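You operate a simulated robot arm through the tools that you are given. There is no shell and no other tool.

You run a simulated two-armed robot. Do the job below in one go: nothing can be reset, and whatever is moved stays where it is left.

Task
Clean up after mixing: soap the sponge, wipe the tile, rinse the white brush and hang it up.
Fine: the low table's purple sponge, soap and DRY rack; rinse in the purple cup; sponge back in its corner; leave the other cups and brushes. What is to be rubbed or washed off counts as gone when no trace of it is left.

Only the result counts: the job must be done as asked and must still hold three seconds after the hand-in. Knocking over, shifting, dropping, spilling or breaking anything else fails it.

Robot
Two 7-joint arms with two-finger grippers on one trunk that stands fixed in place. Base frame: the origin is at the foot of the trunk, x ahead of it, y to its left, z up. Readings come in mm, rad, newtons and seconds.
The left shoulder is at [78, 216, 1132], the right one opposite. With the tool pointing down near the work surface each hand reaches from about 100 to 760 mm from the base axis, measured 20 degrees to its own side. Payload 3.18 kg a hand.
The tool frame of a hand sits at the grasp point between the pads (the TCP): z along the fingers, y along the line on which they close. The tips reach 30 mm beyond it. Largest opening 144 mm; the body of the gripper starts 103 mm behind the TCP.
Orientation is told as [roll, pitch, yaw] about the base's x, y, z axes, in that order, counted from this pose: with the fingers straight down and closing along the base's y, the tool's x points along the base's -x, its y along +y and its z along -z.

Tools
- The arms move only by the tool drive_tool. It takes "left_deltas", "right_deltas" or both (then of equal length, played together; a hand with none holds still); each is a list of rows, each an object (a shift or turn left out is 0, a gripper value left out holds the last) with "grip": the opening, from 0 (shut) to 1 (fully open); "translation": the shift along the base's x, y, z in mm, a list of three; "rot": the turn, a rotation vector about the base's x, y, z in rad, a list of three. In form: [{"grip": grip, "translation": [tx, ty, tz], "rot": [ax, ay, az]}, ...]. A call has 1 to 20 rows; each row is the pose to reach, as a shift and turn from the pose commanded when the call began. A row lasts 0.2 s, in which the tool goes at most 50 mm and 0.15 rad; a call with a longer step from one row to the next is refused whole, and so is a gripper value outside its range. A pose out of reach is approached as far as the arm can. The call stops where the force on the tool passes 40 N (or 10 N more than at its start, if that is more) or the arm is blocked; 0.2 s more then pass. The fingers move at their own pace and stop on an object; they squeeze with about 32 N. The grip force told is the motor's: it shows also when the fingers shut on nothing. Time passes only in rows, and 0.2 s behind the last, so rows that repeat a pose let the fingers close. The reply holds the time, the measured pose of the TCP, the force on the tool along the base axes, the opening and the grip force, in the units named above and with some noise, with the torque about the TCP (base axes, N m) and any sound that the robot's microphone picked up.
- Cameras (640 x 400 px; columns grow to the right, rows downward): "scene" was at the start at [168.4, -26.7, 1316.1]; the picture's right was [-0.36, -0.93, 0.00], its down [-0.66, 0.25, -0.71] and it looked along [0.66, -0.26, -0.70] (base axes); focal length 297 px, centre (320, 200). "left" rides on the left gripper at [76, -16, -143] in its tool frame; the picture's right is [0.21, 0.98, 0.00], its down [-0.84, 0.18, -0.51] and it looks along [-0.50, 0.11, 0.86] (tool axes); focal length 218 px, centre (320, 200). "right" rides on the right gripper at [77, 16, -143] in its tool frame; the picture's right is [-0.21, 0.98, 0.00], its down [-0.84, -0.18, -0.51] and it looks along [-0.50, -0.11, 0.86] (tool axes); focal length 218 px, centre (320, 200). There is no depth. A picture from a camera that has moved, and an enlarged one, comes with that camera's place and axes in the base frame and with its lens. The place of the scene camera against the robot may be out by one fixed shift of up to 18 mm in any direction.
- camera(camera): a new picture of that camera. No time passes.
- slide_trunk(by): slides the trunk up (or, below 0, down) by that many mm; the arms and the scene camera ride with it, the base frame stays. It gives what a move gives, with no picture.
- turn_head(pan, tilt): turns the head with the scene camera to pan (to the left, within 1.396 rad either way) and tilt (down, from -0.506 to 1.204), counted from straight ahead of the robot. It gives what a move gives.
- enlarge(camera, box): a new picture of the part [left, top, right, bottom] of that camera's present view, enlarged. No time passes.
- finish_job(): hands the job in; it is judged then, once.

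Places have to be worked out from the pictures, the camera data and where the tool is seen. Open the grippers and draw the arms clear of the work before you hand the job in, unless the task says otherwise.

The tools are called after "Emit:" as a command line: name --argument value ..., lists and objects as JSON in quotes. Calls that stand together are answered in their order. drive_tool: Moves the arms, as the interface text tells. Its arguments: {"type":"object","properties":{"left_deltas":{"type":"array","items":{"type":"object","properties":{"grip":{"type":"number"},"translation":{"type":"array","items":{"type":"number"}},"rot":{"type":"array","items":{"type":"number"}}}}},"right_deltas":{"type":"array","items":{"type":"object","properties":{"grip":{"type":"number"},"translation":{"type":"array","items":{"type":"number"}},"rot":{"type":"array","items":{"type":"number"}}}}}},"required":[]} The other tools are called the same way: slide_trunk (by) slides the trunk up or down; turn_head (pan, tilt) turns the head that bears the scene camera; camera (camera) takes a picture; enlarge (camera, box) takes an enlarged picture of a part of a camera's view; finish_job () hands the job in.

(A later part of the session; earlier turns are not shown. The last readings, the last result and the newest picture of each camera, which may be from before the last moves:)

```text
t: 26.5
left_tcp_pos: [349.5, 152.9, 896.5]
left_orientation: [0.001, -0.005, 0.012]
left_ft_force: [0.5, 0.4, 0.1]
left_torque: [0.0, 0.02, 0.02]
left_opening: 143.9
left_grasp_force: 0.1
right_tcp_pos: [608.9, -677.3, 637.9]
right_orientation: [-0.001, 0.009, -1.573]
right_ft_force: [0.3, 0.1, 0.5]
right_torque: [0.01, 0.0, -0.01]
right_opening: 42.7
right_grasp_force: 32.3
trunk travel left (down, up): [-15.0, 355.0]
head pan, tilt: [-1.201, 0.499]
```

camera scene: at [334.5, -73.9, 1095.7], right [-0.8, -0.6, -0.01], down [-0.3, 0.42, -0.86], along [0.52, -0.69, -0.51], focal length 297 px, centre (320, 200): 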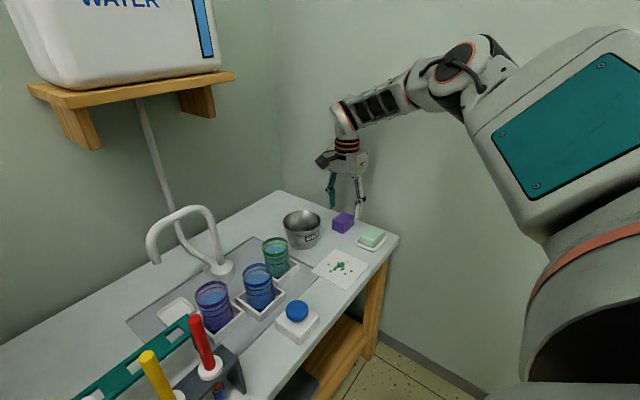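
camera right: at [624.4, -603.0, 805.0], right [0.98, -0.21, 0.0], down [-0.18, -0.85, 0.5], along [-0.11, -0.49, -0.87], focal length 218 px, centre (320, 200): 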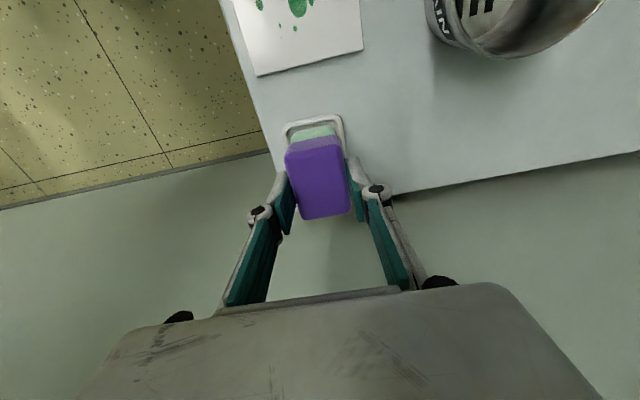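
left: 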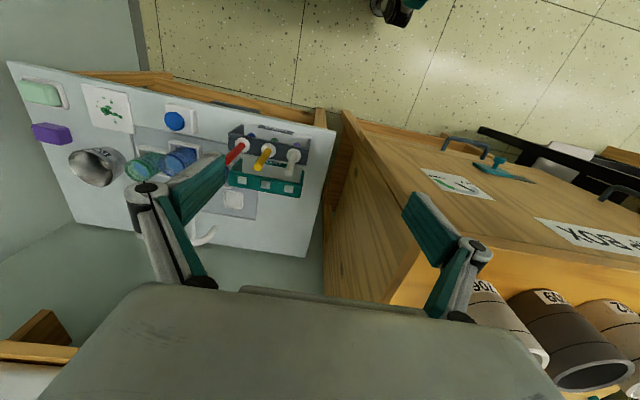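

Still no contact at z=638. I continue down.

Emit:
drive_tool --right_deltas '[{"translation": [0, 0, -2]}, {"translation": [0, 0, -4]}, {"translation": [0, 0, -4]}]'

Emit:
enlarge --camera "scene" --box '[320, 180, 410, 260]'

```text
t: 27.3
left_tcp_pos: [349.8, 151.8, 897.4]
left_orientation: [-0.001, -0.006, 0.01]
left_ft_force: [0.2, -0.2, -0.7]
left_torque: [0.03, 0.0, -0.04]
left_opening: 143.9
left_grasp_force: 0.0
right_tcp_pos: [609.1, -677.2, 637.3]
right_orientation: [0.004, 0.004, -1.572]
right_ft_force: [-9.6, -1.7, 31.1]
right_torque: [0.05, 0.51, -0.02]
right_opening: 42.6
right_grasp_force: 32.2
trunk travel left (down, up): [-15.0, 355.0]
head pan, tilt: [-1.201, 0.499]
```

```text
5.00 times, centred on (365, 220) of scene
camera zoom: at [334.0, -73.6, 1097.7], right [-0.8, -0.59, -0.01], down [-0.29, 0.4, -0.87], along [0.52, -0.7, -0.5], focal length 1485 px, centre (95, 100)
```

zoom: 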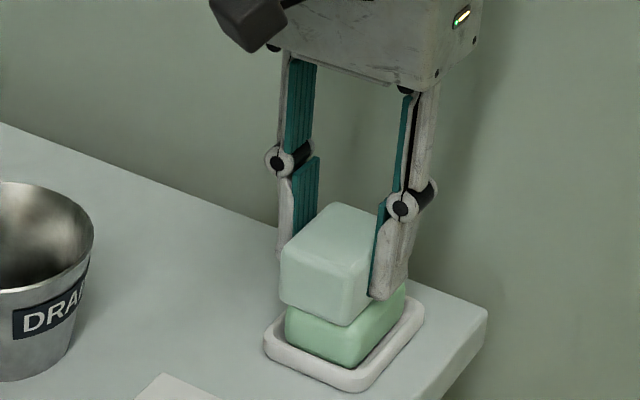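

The sponge turned pale green – it is soaped. I lift it straight off and check that soap and dish have not moved.

Emit:
drive_tool --right_deltas '[{"translation": [0, 0, 10]}, {"translation": [0, 0, 35]}, {"translation": [0, 0, 60]}, {"translation": [0, 0, 60]}]'

Emit:
camera --camera "right"

Emit:
enlarge --camera "scene" --box '[290, 160, 420, 290]'

```text
t: 28.3
left_tcp_pos: [348.9, 153.1, 896.1]
left_orientation: [0.001, -0.006, 0.009]
left_ft_force: [0.3, -0.8, 0.2]
left_torque: [-0.01, 0.01, -0.03]
left_opening: 144.1
left_grasp_force: 0.0
right_tcp_pos: [607.1, -676.9, 694.4]
right_orientation: [-0.003, 0.009, -1.573]
right_ft_force: [0.3, 0.6, 0.1]
right_torque: [0.03, 0.01, 0.01]
right_opening: 42.9
right_grasp_force: 31.6
trunk travel left (down, up): [-15.0, 355.0]
head pan, tilt: [-1.201, 0.499]
```

```text
taken
camera right: at [624.0, -602.6, 837.1], right [0.98, -0.21, 0.0], down [-0.18, -0.85, 0.5], along [-0.11, -0.49, -0.87], focal length 218 px, centre (320, 200)
```

right: 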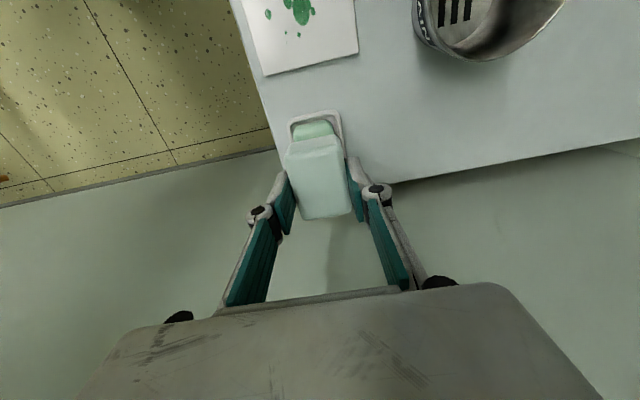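

```text
3.08 times, centred on (355, 225) of scene
camera zoom: at [334.4, -74.4, 1097.8], right [-0.8, -0.59, -0.01], down [-0.29, 0.4, -0.87], along [0.52, -0.7, -0.49], focal length 914 px, centre (212, 123)
```

zoom: 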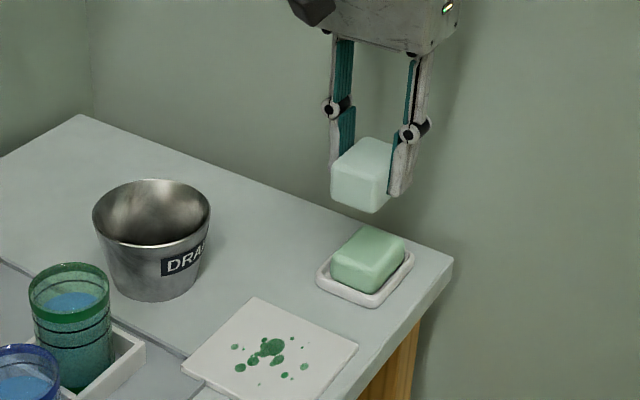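

Soap and dish are unmoved. I carry the sponge over the tile (spots span about x 588–646, y -570 to -510) and stop above it.

Emit:
drive_tool --right_deltas '[{"translation": [0, 40, 0]}, {"translation": [0, 80, 0]}, {"translation": [0, 115, 0]}, {"translation": [0, 137, 0]}, {"translation": [5, 137, -30]}, {"translation": [8, 137, -60]}, {"translation": [8, 137, -66]}, {"translation": [8, 137, -66]}]'

Emit:
turn_head --pan -1.2 --tilt 0.8

Emit:
camera --camera "scene"

Emit:
camera --camera "right"

```text
t: 30.1
left_tcp_pos: [349.8, 152.6, 895.8]
left_orientation: [-0.003, -0.005, 0.011]
left_ft_force: [0.5, 0.1, 1.0]
left_torque: [0.0, 0.02, 0.03]
left_opening: 143.9
left_grasp_force: 0.0
right_tcp_pos: [615.6, -539.3, 627.7]
right_orientation: [0.001, 0.01, -1.572]
right_ft_force: [0.6, 0.4, -0.2]
right_torque: [-0.01, -0.01, 0.01]
right_opening: 42.4
right_grasp_force: 32.1
trunk travel left (down, up): [-15.0, 355.0]
head pan, tilt: [-1.201, 0.499]
```

```text
t: 30.9
left_tcp_pos: [350.9, 152.3, 897.1]
left_orientation: [-0.005, -0.004, 0.014]
left_ft_force: [-0.3, -0.6, 0.1]
left_torque: [0.0, 0.0, -0.01]
left_opening: 144.2
left_grasp_force: 0.1
right_tcp_pos: [616.8, -538.4, 628.4]
right_orientation: [0.001, 0.007, -1.572]
right_ft_force: [-0.5, -0.6, -1.7]
right_torque: [0.0, 0.0, 0.01]
right_opening: 42.4
right_grasp_force: 32.1
trunk travel left (down, up): [-15.0, 355.0]
head pan, tilt: [-1.201, 0.799]
```

```text
taken
camera scene: at [330.1, -67.9, 1079.0], right [-0.81, -0.59, -0.01], down [-0.39, 0.54, -0.74], along [0.44, -0.6, -0.67], focal length 297 px, centre (320, 200)
```

scene: 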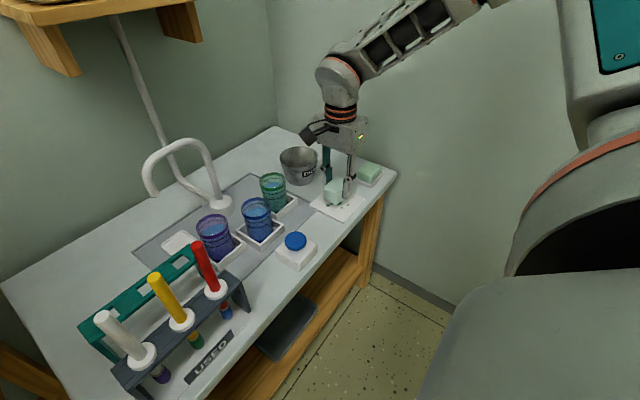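

```text
taken
camera right: at [632.8, -464.1, 772.6], right [0.98, -0.21, 0.0], down [-0.18, -0.85, 0.5], along [-0.11, -0.49, -0.87], focal length 218 px, centre (320, 200)
```

right: 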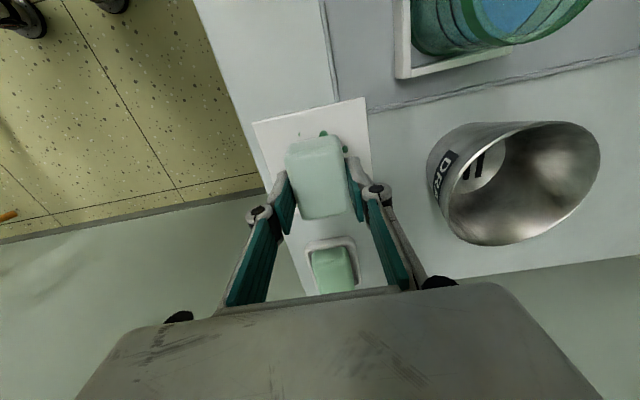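

The tile measures x 562–667, y -593 to -490, and the sponge hovers over its middle. I descend in small steps to find light contact.

Emit:
drive_tool --right_deltas '[{"translation": [-1, 0, -6]}, {"translation": [-1, 0, -10]}, {"translation": [-1, 0, -13]}, {"translation": [-1, 0, -15]}, {"translation": [-1, 0, -15]}]'

```text
t: 32.1
left_tcp_pos: [349.6, 151.8, 897.8]
left_orientation: [-0.004, -0.003, 0.011]
left_ft_force: [0.2, -0.3, -0.7]
left_torque: [0.0, -0.02, 0.01]
left_opening: 144.0
left_grasp_force: 0.2
right_tcp_pos: [614.3, -539.6, 615.2]
right_orientation: [0.0, 0.009, -1.574]
right_ft_force: [-0.7, 0.9, -0.8]
right_torque: [-0.01, 0.02, -0.02]
right_opening: 42.4
right_grasp_force: 32.2
trunk travel left (down, up): [-15.0, 355.0]
head pan, tilt: [-1.201, 0.799]
```

No contact at z≈614. I continue in 1.5 mm steps.

Emit:
drive_tool --right_deltas '[{"translation": [0, 0, -1.5]}, {"translation": [0, 0, -3]}, {"translation": [0, 0, -3]}]'

Emit:
drive_tool --right_deltas '[{"translation": [0, 0, -1]}, {"translation": [0, 0, -1.5]}, {"translation": [0, 0, -1.5]}]'

```text
t: 32.9
left_tcp_pos: [349.9, 151.0, 897.8]
left_orientation: [-0.004, -0.003, 0.014]
left_ft_force: [-0.9, -0.2, -0.6]
left_torque: [0.01, -0.01, 0.0]
left_opening: 144.3
left_grasp_force: 0.2
right_tcp_pos: [616.0, -539.2, 611.9]
right_orientation: [0.0, 0.01, -1.573]
right_ft_force: [0.0, -0.9, -0.4]
right_torque: [-0.01, -0.02, 0.0]
right_opening: 42.5
right_grasp_force: 32.4
trunk travel left (down, up): [-15.0, 355.0]
head pan, tilt: [-1.201, 0.799]
```

```text
t: 33.7
left_tcp_pos: [350.6, 151.8, 897.7]
left_orientation: [-0.007, -0.004, 0.012]
left_ft_force: [0.7, -0.3, -0.6]
left_torque: [-0.01, 0.02, -0.01]
left_opening: 143.9
left_grasp_force: 0.1
right_tcp_pos: [616.1, -539.9, 611.6]
right_orientation: [0.001, 0.008, -1.574]
right_ft_force: [-3.8, -1.4, 6.5]
right_torque: [-0.03, 0.08, -0.01]
right_opening: 42.5
right_grasp_force: 32.3
trunk travel left (down, up): [-15.0, 355.0]
head pan, tilt: [-1.201, 0.799]
```

Contact with about 6.5 N. I make a first short wipe toward +x and back, then check the tile.

Emit:
drive_tool --right_deltas '[{"translation": [8, 0, 0]}, {"translation": [16, 0, 0]}, {"translation": [8, 0, 0]}, {"translation": [0, 0, 0]}, {"translation": [-8, 0, 0]}, {"translation": [-16, 0, 0]}, {"translation": [-16, 0, 0]}]'

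Emit:
enlarge --camera "scene" --box '[280, 140, 400, 230]'

Emit:
enlarge --camera "right" --box '[220, 80, 400, 230]'

```text
t: 35.3
left_tcp_pos: [350.0, 151.0, 896.3]
left_orientation: [-0.002, -0.004, 0.012]
left_ft_force: [0.2, 0.9, -0.2]
left_torque: [0.0, -0.03, 0.01]
left_opening: 144.2
left_grasp_force: 0.1
right_tcp_pos: [600.0, -539.6, 609.0]
right_orientation: [0.003, 0.009, -1.573]
right_ft_force: [5.3, -0.1, 8.7]
right_torque: [0.0, -0.21, 0.02]
right_opening: 42.4
right_grasp_force: 32.1
trunk travel left (down, up): [-15.0, 355.0]
head pan, tilt: [-1.201, 0.799]
```

```text
4.44 times, centred on (340, 185) of scene
camera zoom: at [328.9, -67.3, 1076.8], right [-0.81, -0.59, -0.01], down [-0.4, 0.56, -0.73], along [0.43, -0.58, -0.69], focal length 1320 px, centre (231, 267)
```

zoom: 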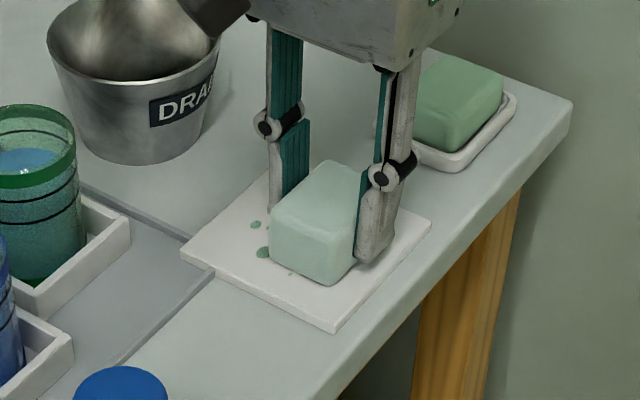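

```text
2.67 times, centred on (310, 155) of right
camera zoom: at [615.5, -464.6, 753.2], right [0.98, -0.21, 0.0], down [-0.18, -0.85, 0.5], along [-0.11, -0.49, -0.87], focal length 582 px, centre (347, 320)
```

zoom: 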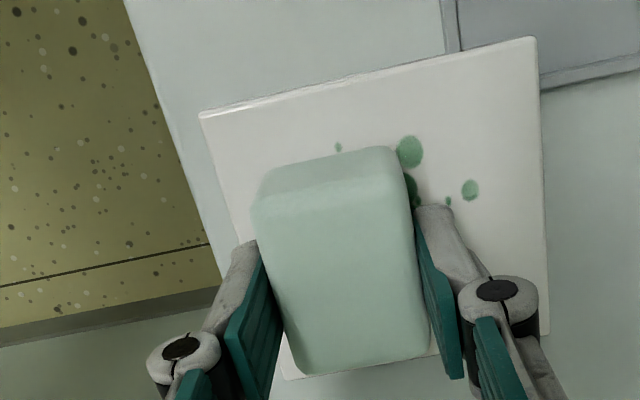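

The tile stayed in place and friction is modest; several spots remain to the right. I run a longer raster over the whole spotted area at this light pressure.

Emit:
drive_tool --right_deltas '[{"translation": [12, 8, 0]}, {"translation": [25, 15, 0]}, {"translation": [40, 17, 0]}, {"translation": [40, 0, 0]}, {"translation": [40, -18, 0]}, {"translation": [25, -18, 0]}, {"translation": [10, -18, 0]}, {"translation": [-8, -18, 0]}, {"translation": [-8, 0, 0]}, {"translation": [-8, 17, 0]}, {"translation": [8, 17, 0]}, {"translation": [24, 17, 0]}, {"translation": [40, 17, 0]}, {"translation": [40, 0, 0]}, {"translation": [24, 0, 0]}, {"translation": [8, 0, 0]}, {"translation": [-8, 0, 0]}, {"translation": [-8, -18, 0]}, {"translation": [8, -18, 0]}, {"translation": [8, -18, 0]}]'

Emit:
enlarge --camera "right" --box '[220, 80, 400, 230]'

Emit:
enlarge --camera "scene" --box '[280, 140, 400, 230]'

```text
t: 35.7
left_tcp_pos: [351.8, 151.0, 898.4]
left_orientation: [-0.005, 0.001, 0.019]
left_ft_force: [0.2, 0.3, 0.1]
left_torque: [-0.01, -0.02, 0.01]
left_opening: 144.1
left_grasp_force: 0.1
right_tcp_pos: [602.0, -537.2, 609.4]
right_orientation: [-0.01, 0.003, -1.579]
right_ft_force: [-10.8, -0.1, 22.4]
right_torque: [0.19, 0.26, 0.0]
right_opening: 42.3
right_grasp_force: 32.3
trunk travel left (down, up): [-15.0, 355.0]
head pan, tilt: [-1.201, 0.799]
stopped in row 1 (right hand): the force on the tool passed its limit at 42 N (the readings are from after the stop); the commanded pose is now the measured one
```

```text
2.67 times, centred on (310, 155) of right
camera zoom: at [619.8, -462.7, 751.8], right [0.98, -0.22, -0.01], down [-0.18, -0.84, 0.51], along [-0.12, -0.49, -0.86], focal length 582 px, centre (347, 320)
```

zoom: 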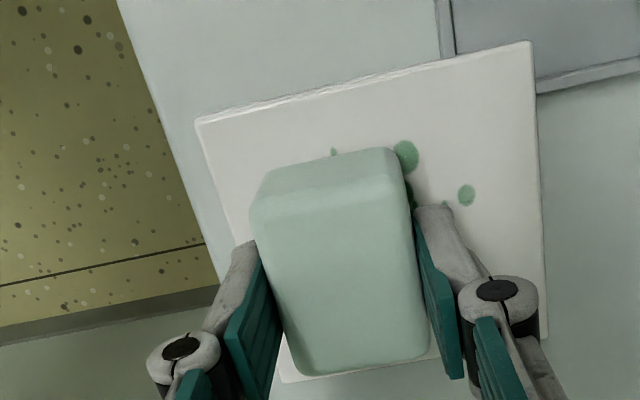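

```text
4.44 times, centred on (340, 185) of scene
camera zoom: at [327.5, -67.4, 1075.1], right [-0.82, -0.57, -0.01], down [-0.4, 0.58, -0.71], along [0.41, -0.58, -0.7], focal length 1320 px, centre (231, 267)
```

zoom: 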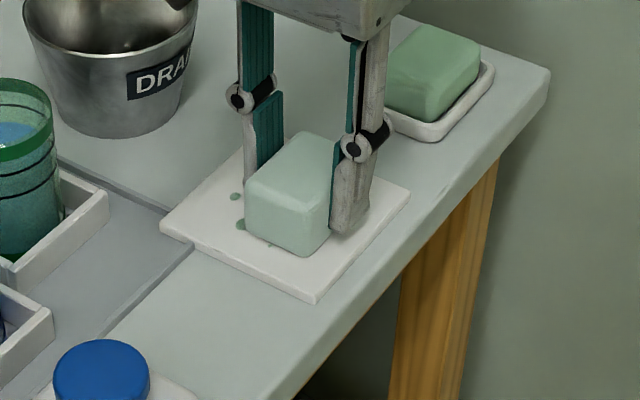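

The jump exceeded the force limit when starting diagonally; the spots are visibly paler though, so rubbing works. I ease the pressure by about 1.5 mm and read the force.

Emit:
drive_tool --right_deltas '[{"translation": [0, 0, 1]}, {"translation": [0, 0, 1.5]}]'

```text
t: 36.3
left_tcp_pos: [350.7, 150.1, 899.3]
left_orientation: [-0.007, -0.003, 0.015]
left_ft_force: [-0.9, -0.9, -0.2]
left_torque: [-0.01, 0.0, 0.06]
left_opening: 144.1
left_grasp_force: 0.0
right_tcp_pos: [602.0, -538.1, 610.4]
right_orientation: [-0.009, 0.003, -1.576]
right_ft_force: [1.4, 1.4, 1.7]
right_torque: [0.12, -0.12, 0.02]
right_opening: 42.5
right_grasp_force: 32.0
trunk travel left (down, up): [-15.0, 355.0]
head pan, tilt: [-1.201, 0.799]
```

Now about 2 N. I press 0.6 mm and make slower strokes along x.

Emit:
drive_tool --right_deltas '[{"translation": [0, 0, -0.6]}, {"translation": [6, 0, -0.6]}, {"translation": [12, 0, -0.6]}, {"translation": [18, 0, -0.6]}, {"translation": [24, 0, -0.6]}, {"translation": [30, 0, -0.6]}, {"translation": [36, 0, -0.6]}, {"translation": [36, 0, -0.6]}]'

```text
t: 38.1
left_tcp_pos: [351.3, 151.2, 899.1]
left_orientation: [-0.006, -0.001, 0.018]
left_ft_force: [0.2, 0.2, -0.2]
left_torque: [0.0, 0.02, 0.0]
left_opening: 144.2
left_grasp_force: 0.0
right_tcp_pos: [637.7, -538.9, 609.0]
right_orientation: [-0.011, 0.004, -1.578]
right_ft_force: [-0.2, 1.1, -0.5]
right_torque: [-0.03, -0.01, -0.02]
right_opening: 42.8
right_grasp_force: 32.1
trunk travel left (down, up): [-15.0, 355.0]
head pan, tilt: [-1.201, 0.799]
```

Here there is no contact. I press down in small steps until there is some.

Emit:
drive_tool --right_deltas '[{"translation": [0, 0, -0.7]}, {"translation": [0, 0, -1.2]}, {"translation": [0, 0, -1.2]}]'

```text
t: 38.9
left_tcp_pos: [351.6, 150.8, 899.8]
left_orientation: [-0.009, 0.0, 0.017]
left_ft_force: [-0.3, -0.3, -1.0]
left_torque: [0.0, -0.01, 0.0]
left_opening: 144.0
left_grasp_force: 0.1
right_tcp_pos: [637.6, -537.8, 609.0]
right_orientation: [-0.009, 0.004, -1.578]
right_ft_force: [-3.6, -0.5, 12.4]
right_torque: [-0.04, 0.06, -0.07]
right_opening: 42.7
right_grasp_force: 31.8
trunk travel left (down, up): [-15.0, 355.0]
head pan, tilt: [-1.201, 0.799]
```

About 12 N here. I stroke back in -x, rising slightly (about 1 mm over 40 mm) to hold the pressure even.

Emit:
drive_tool --right_deltas '[{"translation": [-6, 0, 0.4]}, {"translation": [-12, 0, 0.6]}, {"translation": [-18, 0, 0.8]}, {"translation": [-24, 0, 1.0]}, {"translation": [-30, 0, 1.1]}, {"translation": [-36, 0, 1.2]}, {"translation": [-42, 0, 1.3]}, {"translation": [-46, 0, 1.4]}]'

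Emit:
enlarge --camera "right" --box '[220, 80, 400, 230]'

```text
t: 40.7
left_tcp_pos: [352.1, 150.6, 899.4]
left_orientation: [-0.01, -0.002, 0.018]
left_ft_force: [0.1, -0.4, 0.2]
left_torque: [0.0, 0.01, 0.0]
left_opening: 144.2
left_grasp_force: 0.1
right_tcp_pos: [590.4, -538.3, 609.5]
right_orientation: [-0.01, 0.006, -1.576]
right_ft_force: [4.9, 1.5, 6.5]
right_torque: [-0.02, -0.25, 0.0]
right_opening: 42.5
right_grasp_force: 31.8
trunk travel left (down, up): [-15.0, 355.0]
head pan, tilt: [-1.201, 0.799]
```

```text
2.67 times, centred on (310, 155) of right
camera zoom: at [609.0, -463.4, 751.9], right [0.98, -0.22, -0.01], down [-0.18, -0.84, 0.51], along [-0.12, -0.49, -0.86], focal length 582 px, centre (347, 320)
```

zoom: 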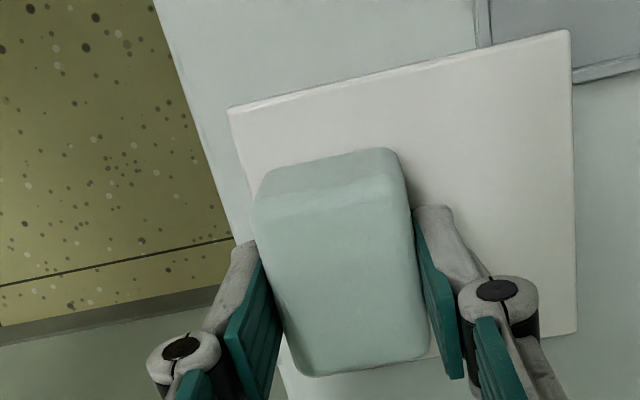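

No spots visible on the exposed part now, and the tile is unmoved. I lift the sponge and move it aside to inspect the entire tile.

Emit:
drive_tool --right_deltas '[{"translation": [0, 0, 15]}, {"translation": [0, 0, 50]}, {"translation": [0, 0, 85]}, {"translation": [30, -40, 90]}, {"translation": [60, -80, 90]}, {"translation": [60, -80, 90]}]'

Emit:
camera --camera "right"

Emit:
enlarge --camera "scene" --box '[260, 140, 400, 240]'

```text
refused: row 4 steps farther than a row can; nothing moved
```

```text
taken
camera right: at [609.0, -463.4, 751.9], right [0.98, -0.22, -0.01], down [-0.18, -0.84, 0.51], along [-0.12, -0.49, -0.86], focal length 218 px, centre (320, 200)
```

right: 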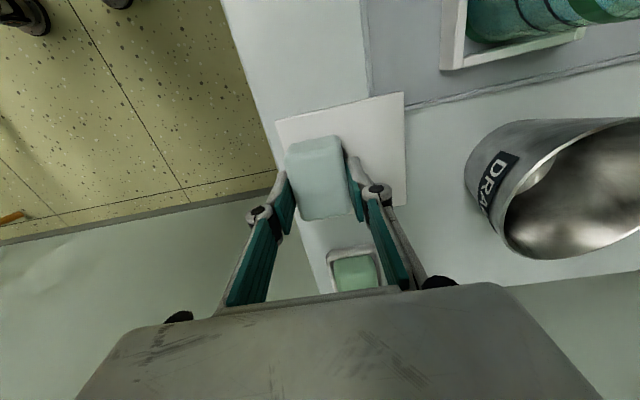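

```text
4.00 times, centred on (330, 190) of scene
camera zoom: at [326.3, -68.1, 1074.6], right [-0.82, -0.57, -0.01], down [-0.39, 0.59, -0.71], along [0.41, -0.58, -0.71], focal length 1188 px, centre (280, 240)
```

zoom: 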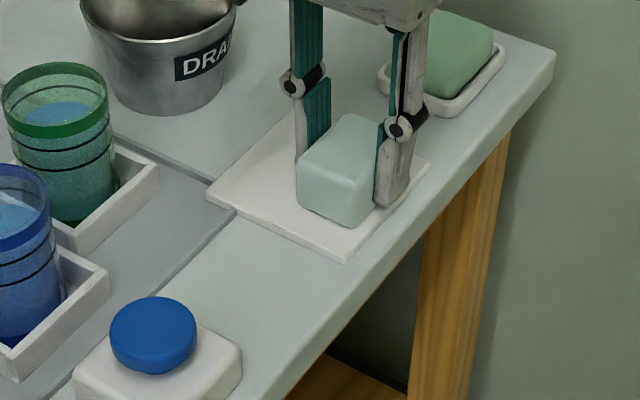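

One row was too long, so nothing moved. I repeat the lift with shorter steps.

Emit:
drive_tool --right_deltas '[{"translation": [0, 0, 15]}, {"translation": [0, 0, 50]}, {"translation": [0, 0, 85]}, {"translation": [24, -35, 90]}, {"translation": [50, -70, 90]}, {"translation": [60, -90, 90]}, {"translation": [60, -90, 90]}]'

Emit:
camera --camera "right"

Emit:
enlarge --camera "scene" --box '[260, 140, 400, 240]'

```text
t: 42.3
left_tcp_pos: [352.0, 149.9, 898.5]
left_orientation: [-0.009, 0.002, 0.02]
left_ft_force: [-0.5, 0.9, -0.7]
left_torque: [0.02, 0.02, 0.0]
left_opening: 143.7
left_grasp_force: 0.1
right_tcp_pos: [650.4, -628.0, 698.5]
right_orientation: [-0.01, 0.004, -1.577]
right_ft_force: [-0.2, -0.4, -1.0]
right_torque: [0.01, 0.02, 0.01]
right_opening: 42.8
right_grasp_force: 32.5
trunk travel left (down, up): [-15.0, 355.0]
head pan, tilt: [-1.201, 0.799]
```

```text
taken
camera right: at [668.8, -553.6, 842.3], right [0.98, -0.21, -0.01], down [-0.18, -0.84, 0.51], along [-0.12, -0.49, -0.86], focal length 218 px, centre (320, 200)
```

right: 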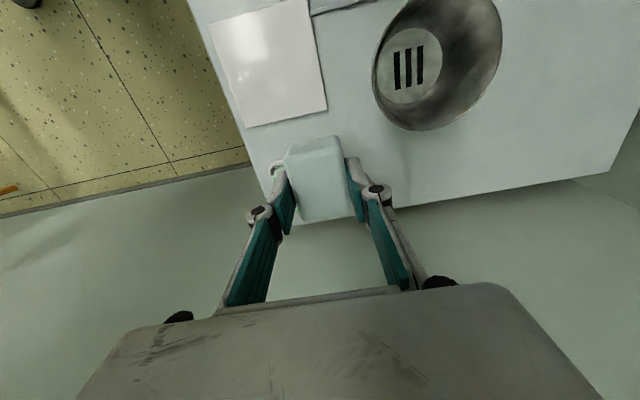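

```text
4.00 times, centred on (330, 190) of scene
camera zoom: at [326.1, -68.4, 1074.5], right [-0.83, -0.56, -0.01], down [-0.39, 0.59, -0.71], along [0.4, -0.58, -0.71], focal length 1188 px, centre (280, 240)
```

zoom: 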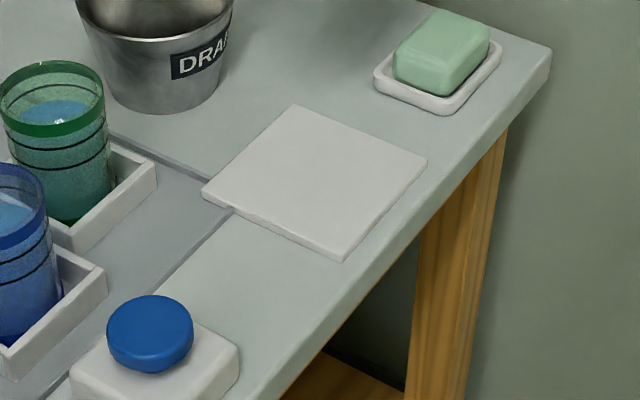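

The tile looks clean. I zoom in closely to see whether any faint trace is left.

Emit:
enlarge --camera "right" --box '[200, 0, 340, 130]'

Emit:
enlarge --camera "scene" --box '[305, 160, 370, 205]'

```text
3.08 times, centred on (270, 65) of right
camera zoom: at [668.8, -553.6, 842.3], right [0.98, -0.21, -0.01], down [-0.18, -0.84, 0.51], along [-0.12, -0.49, -0.86], focal length 672 px, centre (474, 615)
```

zoom: 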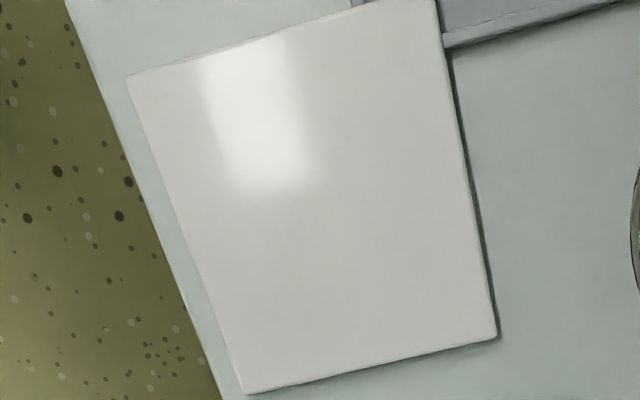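

```text
8.89 times, centred on (338, 182) of scene
camera zoom: at [326.1, -68.4, 1074.5], right [-0.83, -0.56, -0.01], down [-0.39, 0.59, -0.71], along [0.4, -0.58, -0.71], focal length 2640 px, centre (164, 356)
```

zoom: 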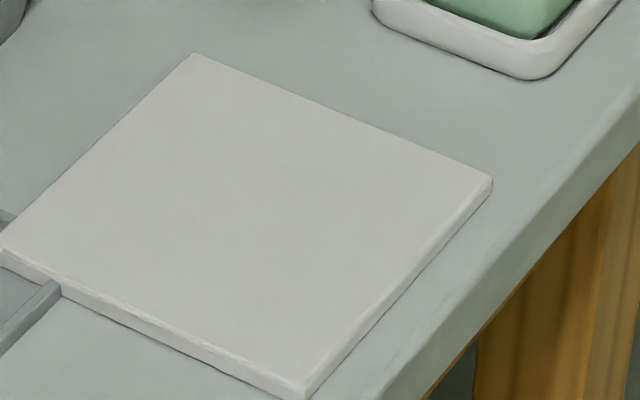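

The tile shows no trace. To be safe against faint residue near the spots' upper and lower ends, I make one more light pass with the soapy sponge; first I go back above the tile.

Emit:
drive_tool --right_deltas '[{"translation": [-20, 40, 0]}, {"translation": [-40, 80, -10]}, {"translation": [-45, 102, -40]}, {"translation": [-45, 102, -70]}, {"translation": [-45, 102, -85]}, {"translation": [-45, 102, -85]}]'

Emit:
drive_tool --right_deltas '[{"translation": [0, 0, -1.5]}, {"translation": [0, 0, -2.5]}, {"translation": [0, 0, -2.5]}]'

```text
t: 43.7
left_tcp_pos: [351.7, 150.7, 901.1]
left_orientation: [-0.009, 0.004, 0.02]
left_ft_force: [0.1, 0.2, 0.2]
left_torque: [0.01, -0.02, 0.02]
left_opening: 144.0
left_grasp_force: 0.2
right_tcp_pos: [605.5, -525.9, 613.8]
right_orientation: [-0.011, 0.003, -1.579]
right_ft_force: [0.2, -0.3, -0.4]
right_torque: [-0.02, -0.02, 0.02]
right_opening: 42.7
right_grasp_force: 32.3
trunk travel left (down, up): [-15.0, 355.0]
head pan, tilt: [-1.201, 0.799]
```

```text
t: 44.5
left_tcp_pos: [351.2, 150.9, 900.4]
left_orientation: [-0.009, 0.003, 0.021]
left_ft_force: [-0.6, 0.4, 0.2]
left_torque: [0.01, -0.01, -0.02]
left_opening: 144.3
left_grasp_force: 0.0
right_tcp_pos: [606.4, -526.2, 612.4]
right_orientation: [-0.011, 0.003, -1.577]
right_ft_force: [0.1, 0.3, -0.5]
right_torque: [0.0, -0.03, -0.01]
right_opening: 42.6
right_grasp_force: 32.1
trunk travel left (down, up): [-15.0, 355.0]
head pan, tilt: [-1.201, 0.799]
```

Emit:
drive_tool --right_deltas '[{"translation": [0, 0, -1]}, {"translation": [0, 0, -2]}, {"translation": [0, 0, -2]}]'

```text
t: 45.3
left_tcp_pos: [351.4, 150.7, 898.7]
left_orientation: [-0.009, 0.001, 0.022]
left_ft_force: [0.6, -0.2, -0.1]
left_torque: [-0.01, -0.01, 0.03]
left_opening: 143.8
left_grasp_force: 0.0
right_tcp_pos: [606.1, -526.3, 609.7]
right_orientation: [-0.011, 0.002, -1.577]
right_ft_force: [-0.5, -0.1, 1.0]
right_torque: [0.03, -0.03, 0.03]
right_opening: 42.5
right_grasp_force: 31.7
trunk travel left (down, up): [-15.0, 355.0]
head pan, tilt: [-1.201, 0.799]
```

Just touching (about 1 N). I press 0.8 mm and stroke slowly in x along the upper band.

Emit:
drive_tool --right_deltas '[{"translation": [0, 0, -0.8]}, {"translation": [-6, 0, -0.8]}, {"translation": [-12, 0, -0.7]}, {"translation": [-6, 0, -0.8]}, {"translation": [0, 0, -1.0]}, {"translation": [7, 0, -1.3]}, {"translation": [14, 0, -1.5]}, {"translation": [21, 0, -1.7]}, {"translation": [28, 0, -1.9]}, {"translation": [34, 0, -2.1]}, {"translation": [34, 0, -2.1]}]'

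```text
t: 46.5
left_tcp_pos: [351.7, 150.2, 901.6]
left_orientation: [-0.011, 0.005, 0.026]
left_ft_force: [-0.6, 0.7, -0.3]
left_torque: [-0.01, -0.02, 0.02]
left_opening: 144.1
left_grasp_force: 0.1
right_tcp_pos: [602.8, -525.3, 608.7]
right_orientation: [-0.02, 0.005, -1.581]
right_ft_force: [-9.1, -2.6, 20.4]
right_torque: [-0.12, 0.14, -0.05]
right_opening: 42.4
right_grasp_force: 32.4
trunk travel left (down, up): [-15.0, 355.0]
head pan, tilt: [-1.201, 0.799]
stopped in row 6 (right hand): the force on the tool passed its limit at 43 N (the readings are from after the stop); the commanded pose is now the measured one
```

Stroking in +x digs in (force rose), while -x strokes stay calm. I lift, go to the +x side without contact, and wipe only in -x.

Emit:
drive_tool --right_deltas '[{"translation": [0, 0, 2]}, {"translation": [0, 0, 5]}, {"translation": [20, 0, 5]}, {"translation": [37, 0, 5]}, {"translation": [37, 0, 5]}]'

Emit:
drive_tool --right_deltas '[{"translation": [0, 0, -2]}, {"translation": [0, 0, -4]}, {"translation": [0, 0, -4]}]'

```text
t: 47.7
left_tcp_pos: [351.5, 148.9, 899.9]
left_orientation: [-0.014, 0.003, 0.024]
left_ft_force: [-0.1, 0.0, 0.5]
left_torque: [0.0, 0.04, -0.03]
left_opening: 144.1
left_grasp_force: 0.1
right_tcp_pos: [640.1, -526.5, 612.8]
right_orientation: [-0.019, 0.005, -1.581]
right_ft_force: [-1.1, -0.1, -0.3]
right_torque: [-0.02, 0.01, -0.01]
right_opening: 42.9
right_grasp_force: 31.8
trunk travel left (down, up): [-15.0, 355.0]
head pan, tilt: [-1.201, 0.799]
```

```text
t: 48.5
left_tcp_pos: [352.4, 150.1, 900.7]
left_orientation: [-0.015, 0.005, 0.027]
left_ft_force: [0.0, -0.1, 0.0]
left_torque: [-0.01, -0.03, -0.05]
left_opening: 144.0
left_grasp_force: 0.1
right_tcp_pos: [640.3, -527.2, 609.3]
right_orientation: [-0.019, 0.005, -1.582]
right_ft_force: [-1.3, -0.3, 0.0]
right_torque: [-0.03, 0.01, 0.01]
right_opening: 42.5
right_grasp_force: 32.5
trunk travel left (down, up): [-15.0, 355.0]
head pan, tilt: [-1.201, 0.799]
```

I restore the small tilt picked up at the force stop, then press lightly and wipe in -x along the upper band.

Emit:
drive_tool --right_deltas '[{"translation": [0, 0, 1], "rot": [0.004, -0.018, 0.01]}, {"translation": [0, 0, 0], "rot": [0.004, -0.018, 0.01]}, {"translation": [0, 0, -1], "rot": [0.004, -0.018, 0.01]}, {"translation": [0, 0, -1], "rot": [0.004, -0.018, 0.01]}]'

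```text
t: 49.5
left_tcp_pos: [353.1, 150.4, 901.3]
left_orientation: [-0.017, 0.003, 0.027]
left_ft_force: [-0.6, -0.5, -0.9]
left_torque: [0.01, 0.02, 0.02]
left_opening: 143.8
left_grasp_force: 0.0
right_tcp_pos: [641.5, -526.8, 608.0]
right_orientation: [-0.003, 0.008, -1.571]
right_ft_force: [-2.8, -0.6, 10.3]
right_torque: [-0.17, 0.33, -0.03]
right_opening: 42.6
right_grasp_force: 32.2
trunk travel left (down, up): [-15.0, 355.0]
head pan, tilt: [-1.201, 0.799]
```

About 10 N. I stroke in -x with a slight rise as before.

Emit:
drive_tool --right_deltas '[{"translation": [-6, 0, 0.4]}, {"translation": [-12, 0, 0.6]}, {"translation": [-18, 0, 0.8]}, {"translation": [-24, 0, 1.0]}, {"translation": [-30, 0, 1.1]}, {"translation": [-36, 0, 1.2]}, {"translation": [-42, 0, 1.3]}, {"translation": [-48, 0, 1.4]}, {"translation": [-48, 0, 5]}]'

Emit:
drive_tool --right_deltas '[{"translation": [0, -14, 2]}, {"translation": [20, -26, 2]}, {"translation": [35, -26, 2]}, {"translation": [48, -26, 2]}, {"translation": [48, -26, -1.5]}, {"translation": [48, -26, -4]}, {"translation": [48, -26, -4]}]'

```text
t: 51.5
left_tcp_pos: [352.9, 149.1, 901.6]
left_orientation: [-0.015, 0.003, 0.028]
left_ft_force: [0.6, -0.4, -0.1]
left_torque: [-0.01, 0.01, -0.01]
left_opening: 144.1
left_grasp_force: 0.0
right_tcp_pos: [588.9, -526.2, 611.1]
right_orientation: [-0.005, 0.01, -1.572]
right_ft_force: [-0.2, 0.4, -0.1]
right_torque: [-0.01, -0.02, -0.01]
right_opening: 42.5
right_grasp_force: 31.6
trunk travel left (down, up): [-15.0, 355.0]
head pan, tilt: [-1.201, 0.799]
```

```text
t: 53.1
left_tcp_pos: [353.1, 149.4, 901.3]
left_orientation: [-0.017, 0.004, 0.028]
left_ft_force: [-0.4, -0.6, -0.1]
left_torque: [0.01, -0.03, 0.0]
left_opening: 143.8
left_grasp_force: 0.1
right_tcp_pos: [640.0, -550.8, 609.8]
right_orientation: [-0.001, 0.009, -1.57]
right_ft_force: [0.8, -0.1, -0.6]
right_torque: [0.02, -0.02, 0.04]
right_opening: 42.4
right_grasp_force: 31.8
trunk travel left (down, up): [-15.0, 355.0]
head pan, tilt: [-1.201, 0.799]
```

Now at the lower band; I press until light contact and then wipe in -x.

Emit:
drive_tool --right_deltas '[{"translation": [0, 0, -1]}, {"translation": [0, 0, -2]}, {"translation": [0, 0, -2]}]'

```text
t: 53.9
left_tcp_pos: [353.4, 149.1, 902.2]
left_orientation: [-0.019, 0.009, 0.029]
left_ft_force: [0.5, 0.4, 0.5]
left_torque: [0.0, -0.04, 0.0]
left_opening: 144.0
left_grasp_force: 0.0
right_tcp_pos: [640.6, -552.1, 607.6]
right_orientation: [0.0, 0.009, -1.571]
right_ft_force: [-5.8, -2.1, 20.3]
right_torque: [-0.15, 0.32, 0.0]
right_opening: 42.4
right_grasp_force: 32.7
trunk travel left (down, up): [-15.0, 355.0]
head pan, tilt: [-1.201, 0.799]
```

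Emit:
drive_tool --right_deltas '[{"translation": [0, 0, 0.6]}, {"translation": [-6, 0, 1.0]}, {"translation": [-12, 0, 1.2]}, {"translation": [-18, 0, 1.4]}, {"translation": [-24, 0, 1.6]}, {"translation": [-30, 0, 1.7]}, {"translation": [-36, 0, 1.8]}, {"translation": [-42, 0, 1.9]}, {"translation": [-48, 0, 2.0]}, {"translation": [-48, 0, 6]}]'

Emit:
drive_tool --right_deltas '[{"translation": [0, 0, 30]}, {"translation": [0, 0, 65]}, {"translation": [15, -20, 85]}, {"translation": [35, -45, 85]}, {"translation": [60, -75, 85]}, {"translation": [60, -75, 85]}]'

Emit:
enlarge --camera "right" --box '[190, 0, 350, 140]'

Emit:
enlarge --camera "scene" --box '[280, 130, 390, 220]'

```text
t: 56.1
left_tcp_pos: [353.2, 149.5, 903.1]
left_orientation: [-0.018, 0.006, 0.03]
left_ft_force: [-0.3, -0.1, 0.2]
left_torque: [-0.01, 0.01, 0.01]
left_opening: 144.2
left_grasp_force: 0.0
right_tcp_pos: [589.4, -551.8, 611.5]
right_orientation: [-0.009, 0.012, -1.572]
right_ft_force: [1.1, -0.2, 0.4]
right_torque: [0.01, 0.02, 0.0]
right_opening: 42.4
right_grasp_force: 32.4
trunk travel left (down, up): [-15.0, 355.0]
head pan, tilt: [-1.201, 0.799]
```

```text
t: 57.5
left_tcp_pos: [352.4, 150.3, 902.3]
left_orientation: [-0.016, 0.004, 0.031]
left_ft_force: [0.0, -0.1, -0.2]
left_torque: [-0.02, -0.02, 0.04]
left_opening: 144.3
left_grasp_force: 0.1
right_tcp_pos: [651.6, -628.3, 697.3]
right_orientation: [0.0, 0.01, -1.569]
right_ft_force: [0.0, 0.5, -0.5]
right_torque: [-0.03, -0.01, 0.0]
right_opening: 42.3
right_grasp_force: 31.8
trunk travel left (down, up): [-15.0, 355.0]
head pan, tilt: [-1.201, 0.799]
```

```text
2.86 times, centred on (270, 70) of right
camera zoom: at [667.9, -553.8, 840.3], right [0.98, -0.21, 0.0], down [-0.18, -0.85, 0.5], along [-0.11, -0.49, -0.87], focal length 624 px, centre (463, 571)
```

zoom: 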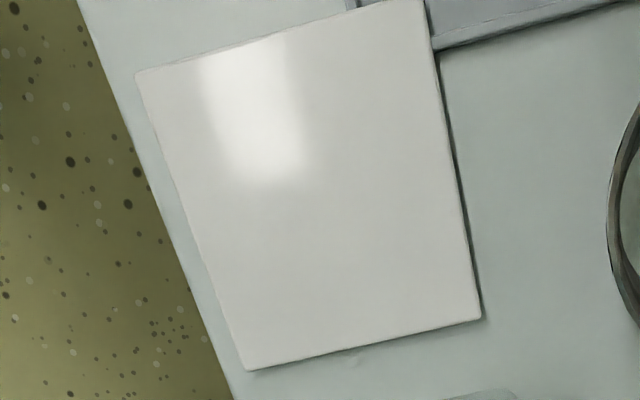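

```text
4.44 times, centred on (335, 175) of scene
camera zoom: at [322.6, -70.7, 1073.7], right [-0.85, -0.52, -0.01], down [-0.36, 0.61, -0.7], along [0.37, -0.6, -0.71], focal length 1320 px, centre (253, 311)
```

zoom: 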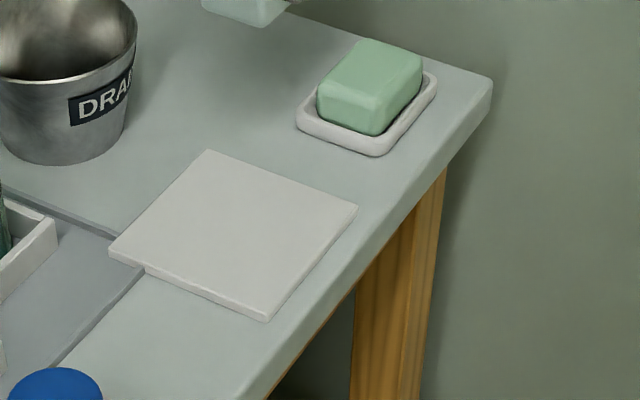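

The tile is clean and in its place. I see a small mark on the table just beside the tile; I zoom in on it.

Emit:
enlarge --camera "right" --box '[250, 90, 330, 150]'

Emit:
enlarge --camera "scene" --box '[310, 145, 370, 185]'

```text
6.67 times, centred on (290, 120) of right
camera zoom: at [667.9, -553.8, 840.3], right [0.98, -0.21, 0.0], down [-0.18, -0.85, 0.5], along [-0.11, -0.49, -0.87], focal length 1455 px, centre (520, 733)
```

zoom: 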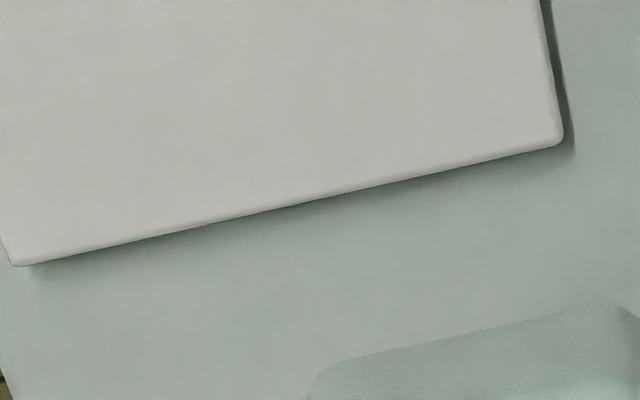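

```text
10.00 times, centred on (340, 165) of scene
camera zoom: at [322.6, -70.7, 1073.7], right [-0.85, -0.52, -0.01], down [-0.36, 0.61, -0.7], along [0.37, -0.6, -0.71], focal length 2970 px, centre (120, 550)
```

zoom: 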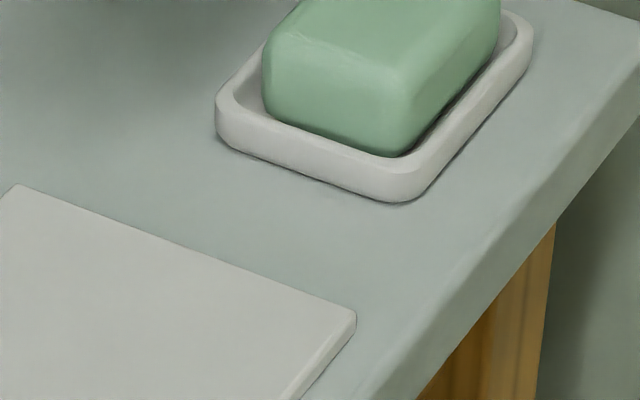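

No mark – the table is clean. Now I bring the sponge back above its corner.

Emit:
drive_tool --right_deltas '[{"translation": [25, -30, 0]}, {"translation": [53, -64, 0]}, {"translation": [53, -64, -30]}, {"translation": [53, -64, -60]}, {"translation": [53, -64, -82]}, {"translation": [53, -64, -82]}]'

Emit:
camera --camera "right"

```text
t: 58.9
left_tcp_pos: [351.8, 149.1, 901.7]
left_orientation: [-0.017, 0.007, 0.031]
left_ft_force: [0.1, 0.1, -0.2]
left_torque: [-0.02, 0.01, -0.01]
left_opening: 143.9
left_grasp_force: 0.0
right_tcp_pos: [706.3, -689.8, 616.3]
right_orientation: [-0.003, 0.009, -1.571]
right_ft_force: [-0.2, -0.1, -0.5]
right_torque: [0.0, 0.01, 0.01]
right_opening: 42.6
right_grasp_force: 31.9
trunk travel left (down, up): [-15.0, 355.0]
head pan, tilt: [-1.201, 0.799]
```

```text
taken
camera right: at [721.8, -616.2, 758.6], right [0.98, -0.21, 0.0], down [-0.18, -0.85, 0.5], along [-0.11, -0.49, -0.87], focal length 218 px, centre (320, 200)
```

right: 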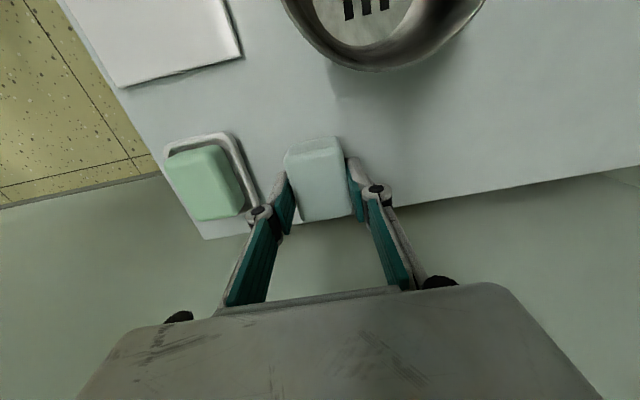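

Close to the original spot; I correct by about 1 mm and lower to the table in small steps.

Emit:
drive_tool --right_deltas '[{"translation": [-0.8, -1.5, -5]}, {"translation": [-0.8, -1.5, -9]}, {"translation": [-0.8, -1.5, -11]}, {"translation": [-0.8, -1.5, -12]}, {"translation": [-0.8, -1.5, -12]}]'

Emit:
drive_tool --right_deltas '[{"translation": [0, 0, -0.8]}, {"translation": [0, 0, -1.6]}, {"translation": [0, 0, -1.6]}]'

```text
t: 60.1
left_tcp_pos: [353.1, 148.7, 902.4]
left_orientation: [-0.019, 0.007, 0.031]
left_ft_force: [0.5, -0.8, -0.2]
left_torque: [0.0, 0.02, 0.01]
left_opening: 144.0
left_grasp_force: 0.0
right_tcp_pos: [704.1, -692.9, 603.6]
right_orientation: [-0.004, 0.009, -1.572]
right_ft_force: [-0.1, 0.6, -0.2]
right_torque: [-0.03, -0.02, -0.02]
right_opening: 42.6
right_grasp_force: 31.7
trunk travel left (down, up): [-15.0, 355.0]
head pan, tilt: [-1.201, 0.799]
```

```text
t: 60.9
left_tcp_pos: [354.7, 149.0, 900.7]
left_orientation: [-0.016, 0.007, 0.032]
left_ft_force: [-0.7, -0.3, 0.1]
left_torque: [0.0, -0.02, -0.02]
left_opening: 144.2
left_grasp_force: 0.1
right_tcp_pos: [704.3, -693.1, 601.9]
right_orientation: [-0.004, 0.008, -1.57]
right_ft_force: [-0.2, 0.5, 0.3]
right_torque: [-0.02, -0.01, -0.01]
right_opening: 42.5
right_grasp_force: 31.7
trunk travel left (down, up): [-15.0, 355.0]
head pan, tilt: [-1.201, 0.799]
```

Emit:
drive_tool --right_deltas '[{"translation": [0, 0, -0.7]}, {"translation": [0, 0, -1.2]}, {"translation": [0, 0, -1.2]}]'

```text
t: 61.7
left_tcp_pos: [353.9, 148.2, 903.3]
left_orientation: [-0.017, 0.007, 0.033]
left_ft_force: [0.3, -0.4, 0.2]
left_torque: [0.02, 0.01, -0.02]
left_opening: 144.1
left_grasp_force: 0.0
right_tcp_pos: [705.0, -692.2, 602.0]
right_orientation: [-0.003, 0.008, -1.571]
right_ft_force: [0.4, -0.1, -0.7]
right_torque: [0.0, -0.01, 0.0]
right_opening: 42.7
right_grasp_force: 32.2
trunk travel left (down, up): [-15.0, 355.0]
head pan, tilt: [-1.201, 0.799]
```

Emit:
drive_tool --right_deltas '[{"translation": [0, 0, -0.7]}, {"translation": [0, 0, -1.2]}, {"translation": [0, 0, -1.2]}]'

Emit:
enlarge --camera "scene" --box '[280, 100, 380, 170]'

```text
t: 62.5
left_tcp_pos: [353.3, 148.5, 902.0]
left_orientation: [-0.021, 0.007, 0.031]
left_ft_force: [0.0, 0.0, 0.1]
left_torque: [0.0, -0.03, 0.03]
left_opening: 143.9
left_grasp_force: 0.0
right_tcp_pos: [704.1, -693.6, 601.5]
right_orientation: [-0.002, 0.006, -1.573]
right_ft_force: [-3.6, -1.1, 8.0]
right_torque: [0.01, 0.03, -0.02]
right_opening: 42.5
right_grasp_force: 32.4
trunk travel left (down, up): [-15.0, 355.0]
head pan, tilt: [-1.201, 0.799]
```

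```text
5.71 times, centred on (330, 135) of scene
camera zoom: at [321.9, -71.0, 1073.8], right [-0.86, -0.51, -0.01], down [-0.36, 0.62, -0.7], along [0.36, -0.6, -0.71], focal length 1697 px, centre (263, 571)
```

zoom: 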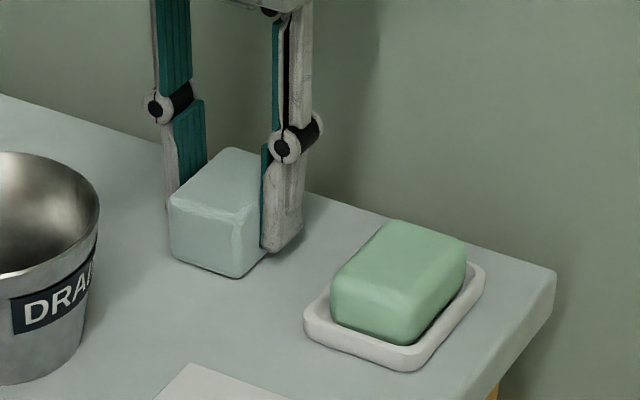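

The sponge rests on the table (8 N). I relieve slightly and open the fingers.

Emit:
drive_tool --right_deltas '[{"translation": [0, 0, 0.5]}, {"translation": [0, 0, 0.5], "grip": 0.4}, {"translation": [0, 0, 0.5], "grip": 0.48}, {"translation": [0, 0, 0.5], "grip": 0.48}]'

Emit:
camera --camera "right"

```text
t: 63.5
left_tcp_pos: [353.6, 149.1, 902.8]
left_orientation: [-0.02, 0.007, 0.032]
left_ft_force: [1.0, 0.2, 0.6]
left_torque: [0.03, -0.01, 0.0]
left_opening: 144.1
left_grasp_force: 0.0
right_tcp_pos: [704.6, -692.1, 599.3]
right_orientation: [-0.003, 0.007, -1.571]
right_ft_force: [0.8, 0.4, 0.6]
right_torque: [0.01, 0.0, -0.01]
right_opening: 69.1
right_grasp_force: 0.0
trunk travel left (down, up): [-15.0, 355.0]
head pan, tilt: [-1.201, 0.799]
```

```text
taken
camera right: at [720.5, -618.5, 743.3], right [0.98, -0.21, 0.0], down [-0.18, -0.85, 0.5], along [-0.11, -0.49, -0.87], focal length 218 px, centre (320, 200)
```

right: 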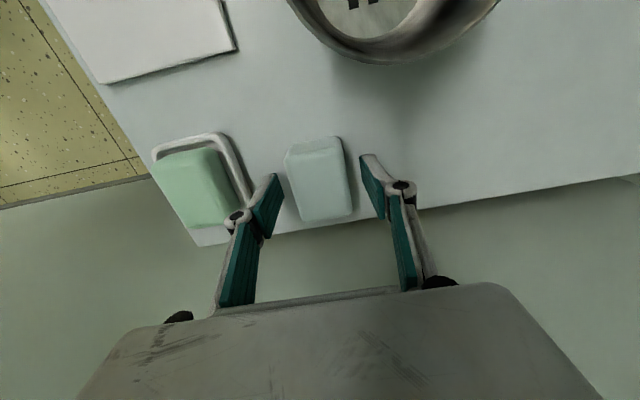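

The sponge stands where it was. I raise the hand straight up, check the sponge, and then move toward the front of the table.

Emit:
drive_tool --right_deltas '[{"translation": [0, 0, 20]}, {"translation": [0, 0, 60]}, {"translation": [0, 0, 100]}, {"translation": [0, 0, 120]}, {"translation": [-30, 30, 125]}, {"translation": [-60, 60, 125]}, {"translation": [-90, 95, 125]}, {"translation": [-120, 130, 125]}, {"translation": [-145, 170, 125]}, {"translation": [-145, 170, 125]}]'

Emit:
camera --camera "right"

Emit:
camera --camera "scene"

```text
t: 65.7
left_tcp_pos: [353.4, 148.3, 902.4]
left_orientation: [-0.02, 0.008, 0.035]
left_ft_force: [0.0, 0.0, 0.2]
left_torque: [0.02, -0.02, -0.02]
left_opening: 144.1
left_grasp_force: 0.1
right_tcp_pos: [559.2, -523.2, 724.1]
right_orientation: [-0.004, 0.011, -1.574]
right_ft_force: [-0.2, -0.9, -0.6]
right_torque: [-0.01, -0.01, -0.01]
right_opening: 69.0
right_grasp_force: 0.0
trunk travel left (down, up): [-15.0, 355.0]
head pan, tilt: [-1.201, 0.799]
```

```text
taken
camera right: at [574.2, -449.0, 867.2], right [0.98, -0.21, 0.0], down [-0.18, -0.85, 0.5], along [-0.11, -0.49, -0.87], focal length 218 px, centre (320, 200)
```

right: 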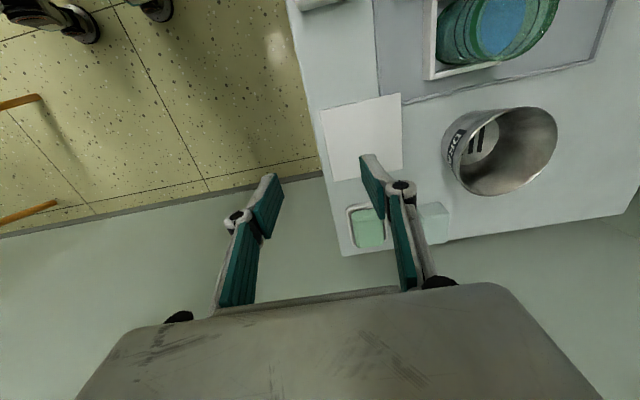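

```text
taken
camera scene: at [321.5, -71.7, 1073.3], right [-0.86, -0.5, -0.01], down [-0.35, 0.62, -0.7], along [0.36, -0.6, -0.72], focal length 297 px, centre (320, 200)
```

scene: 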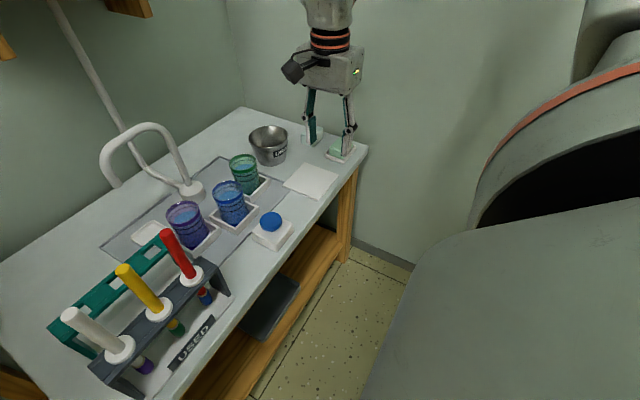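

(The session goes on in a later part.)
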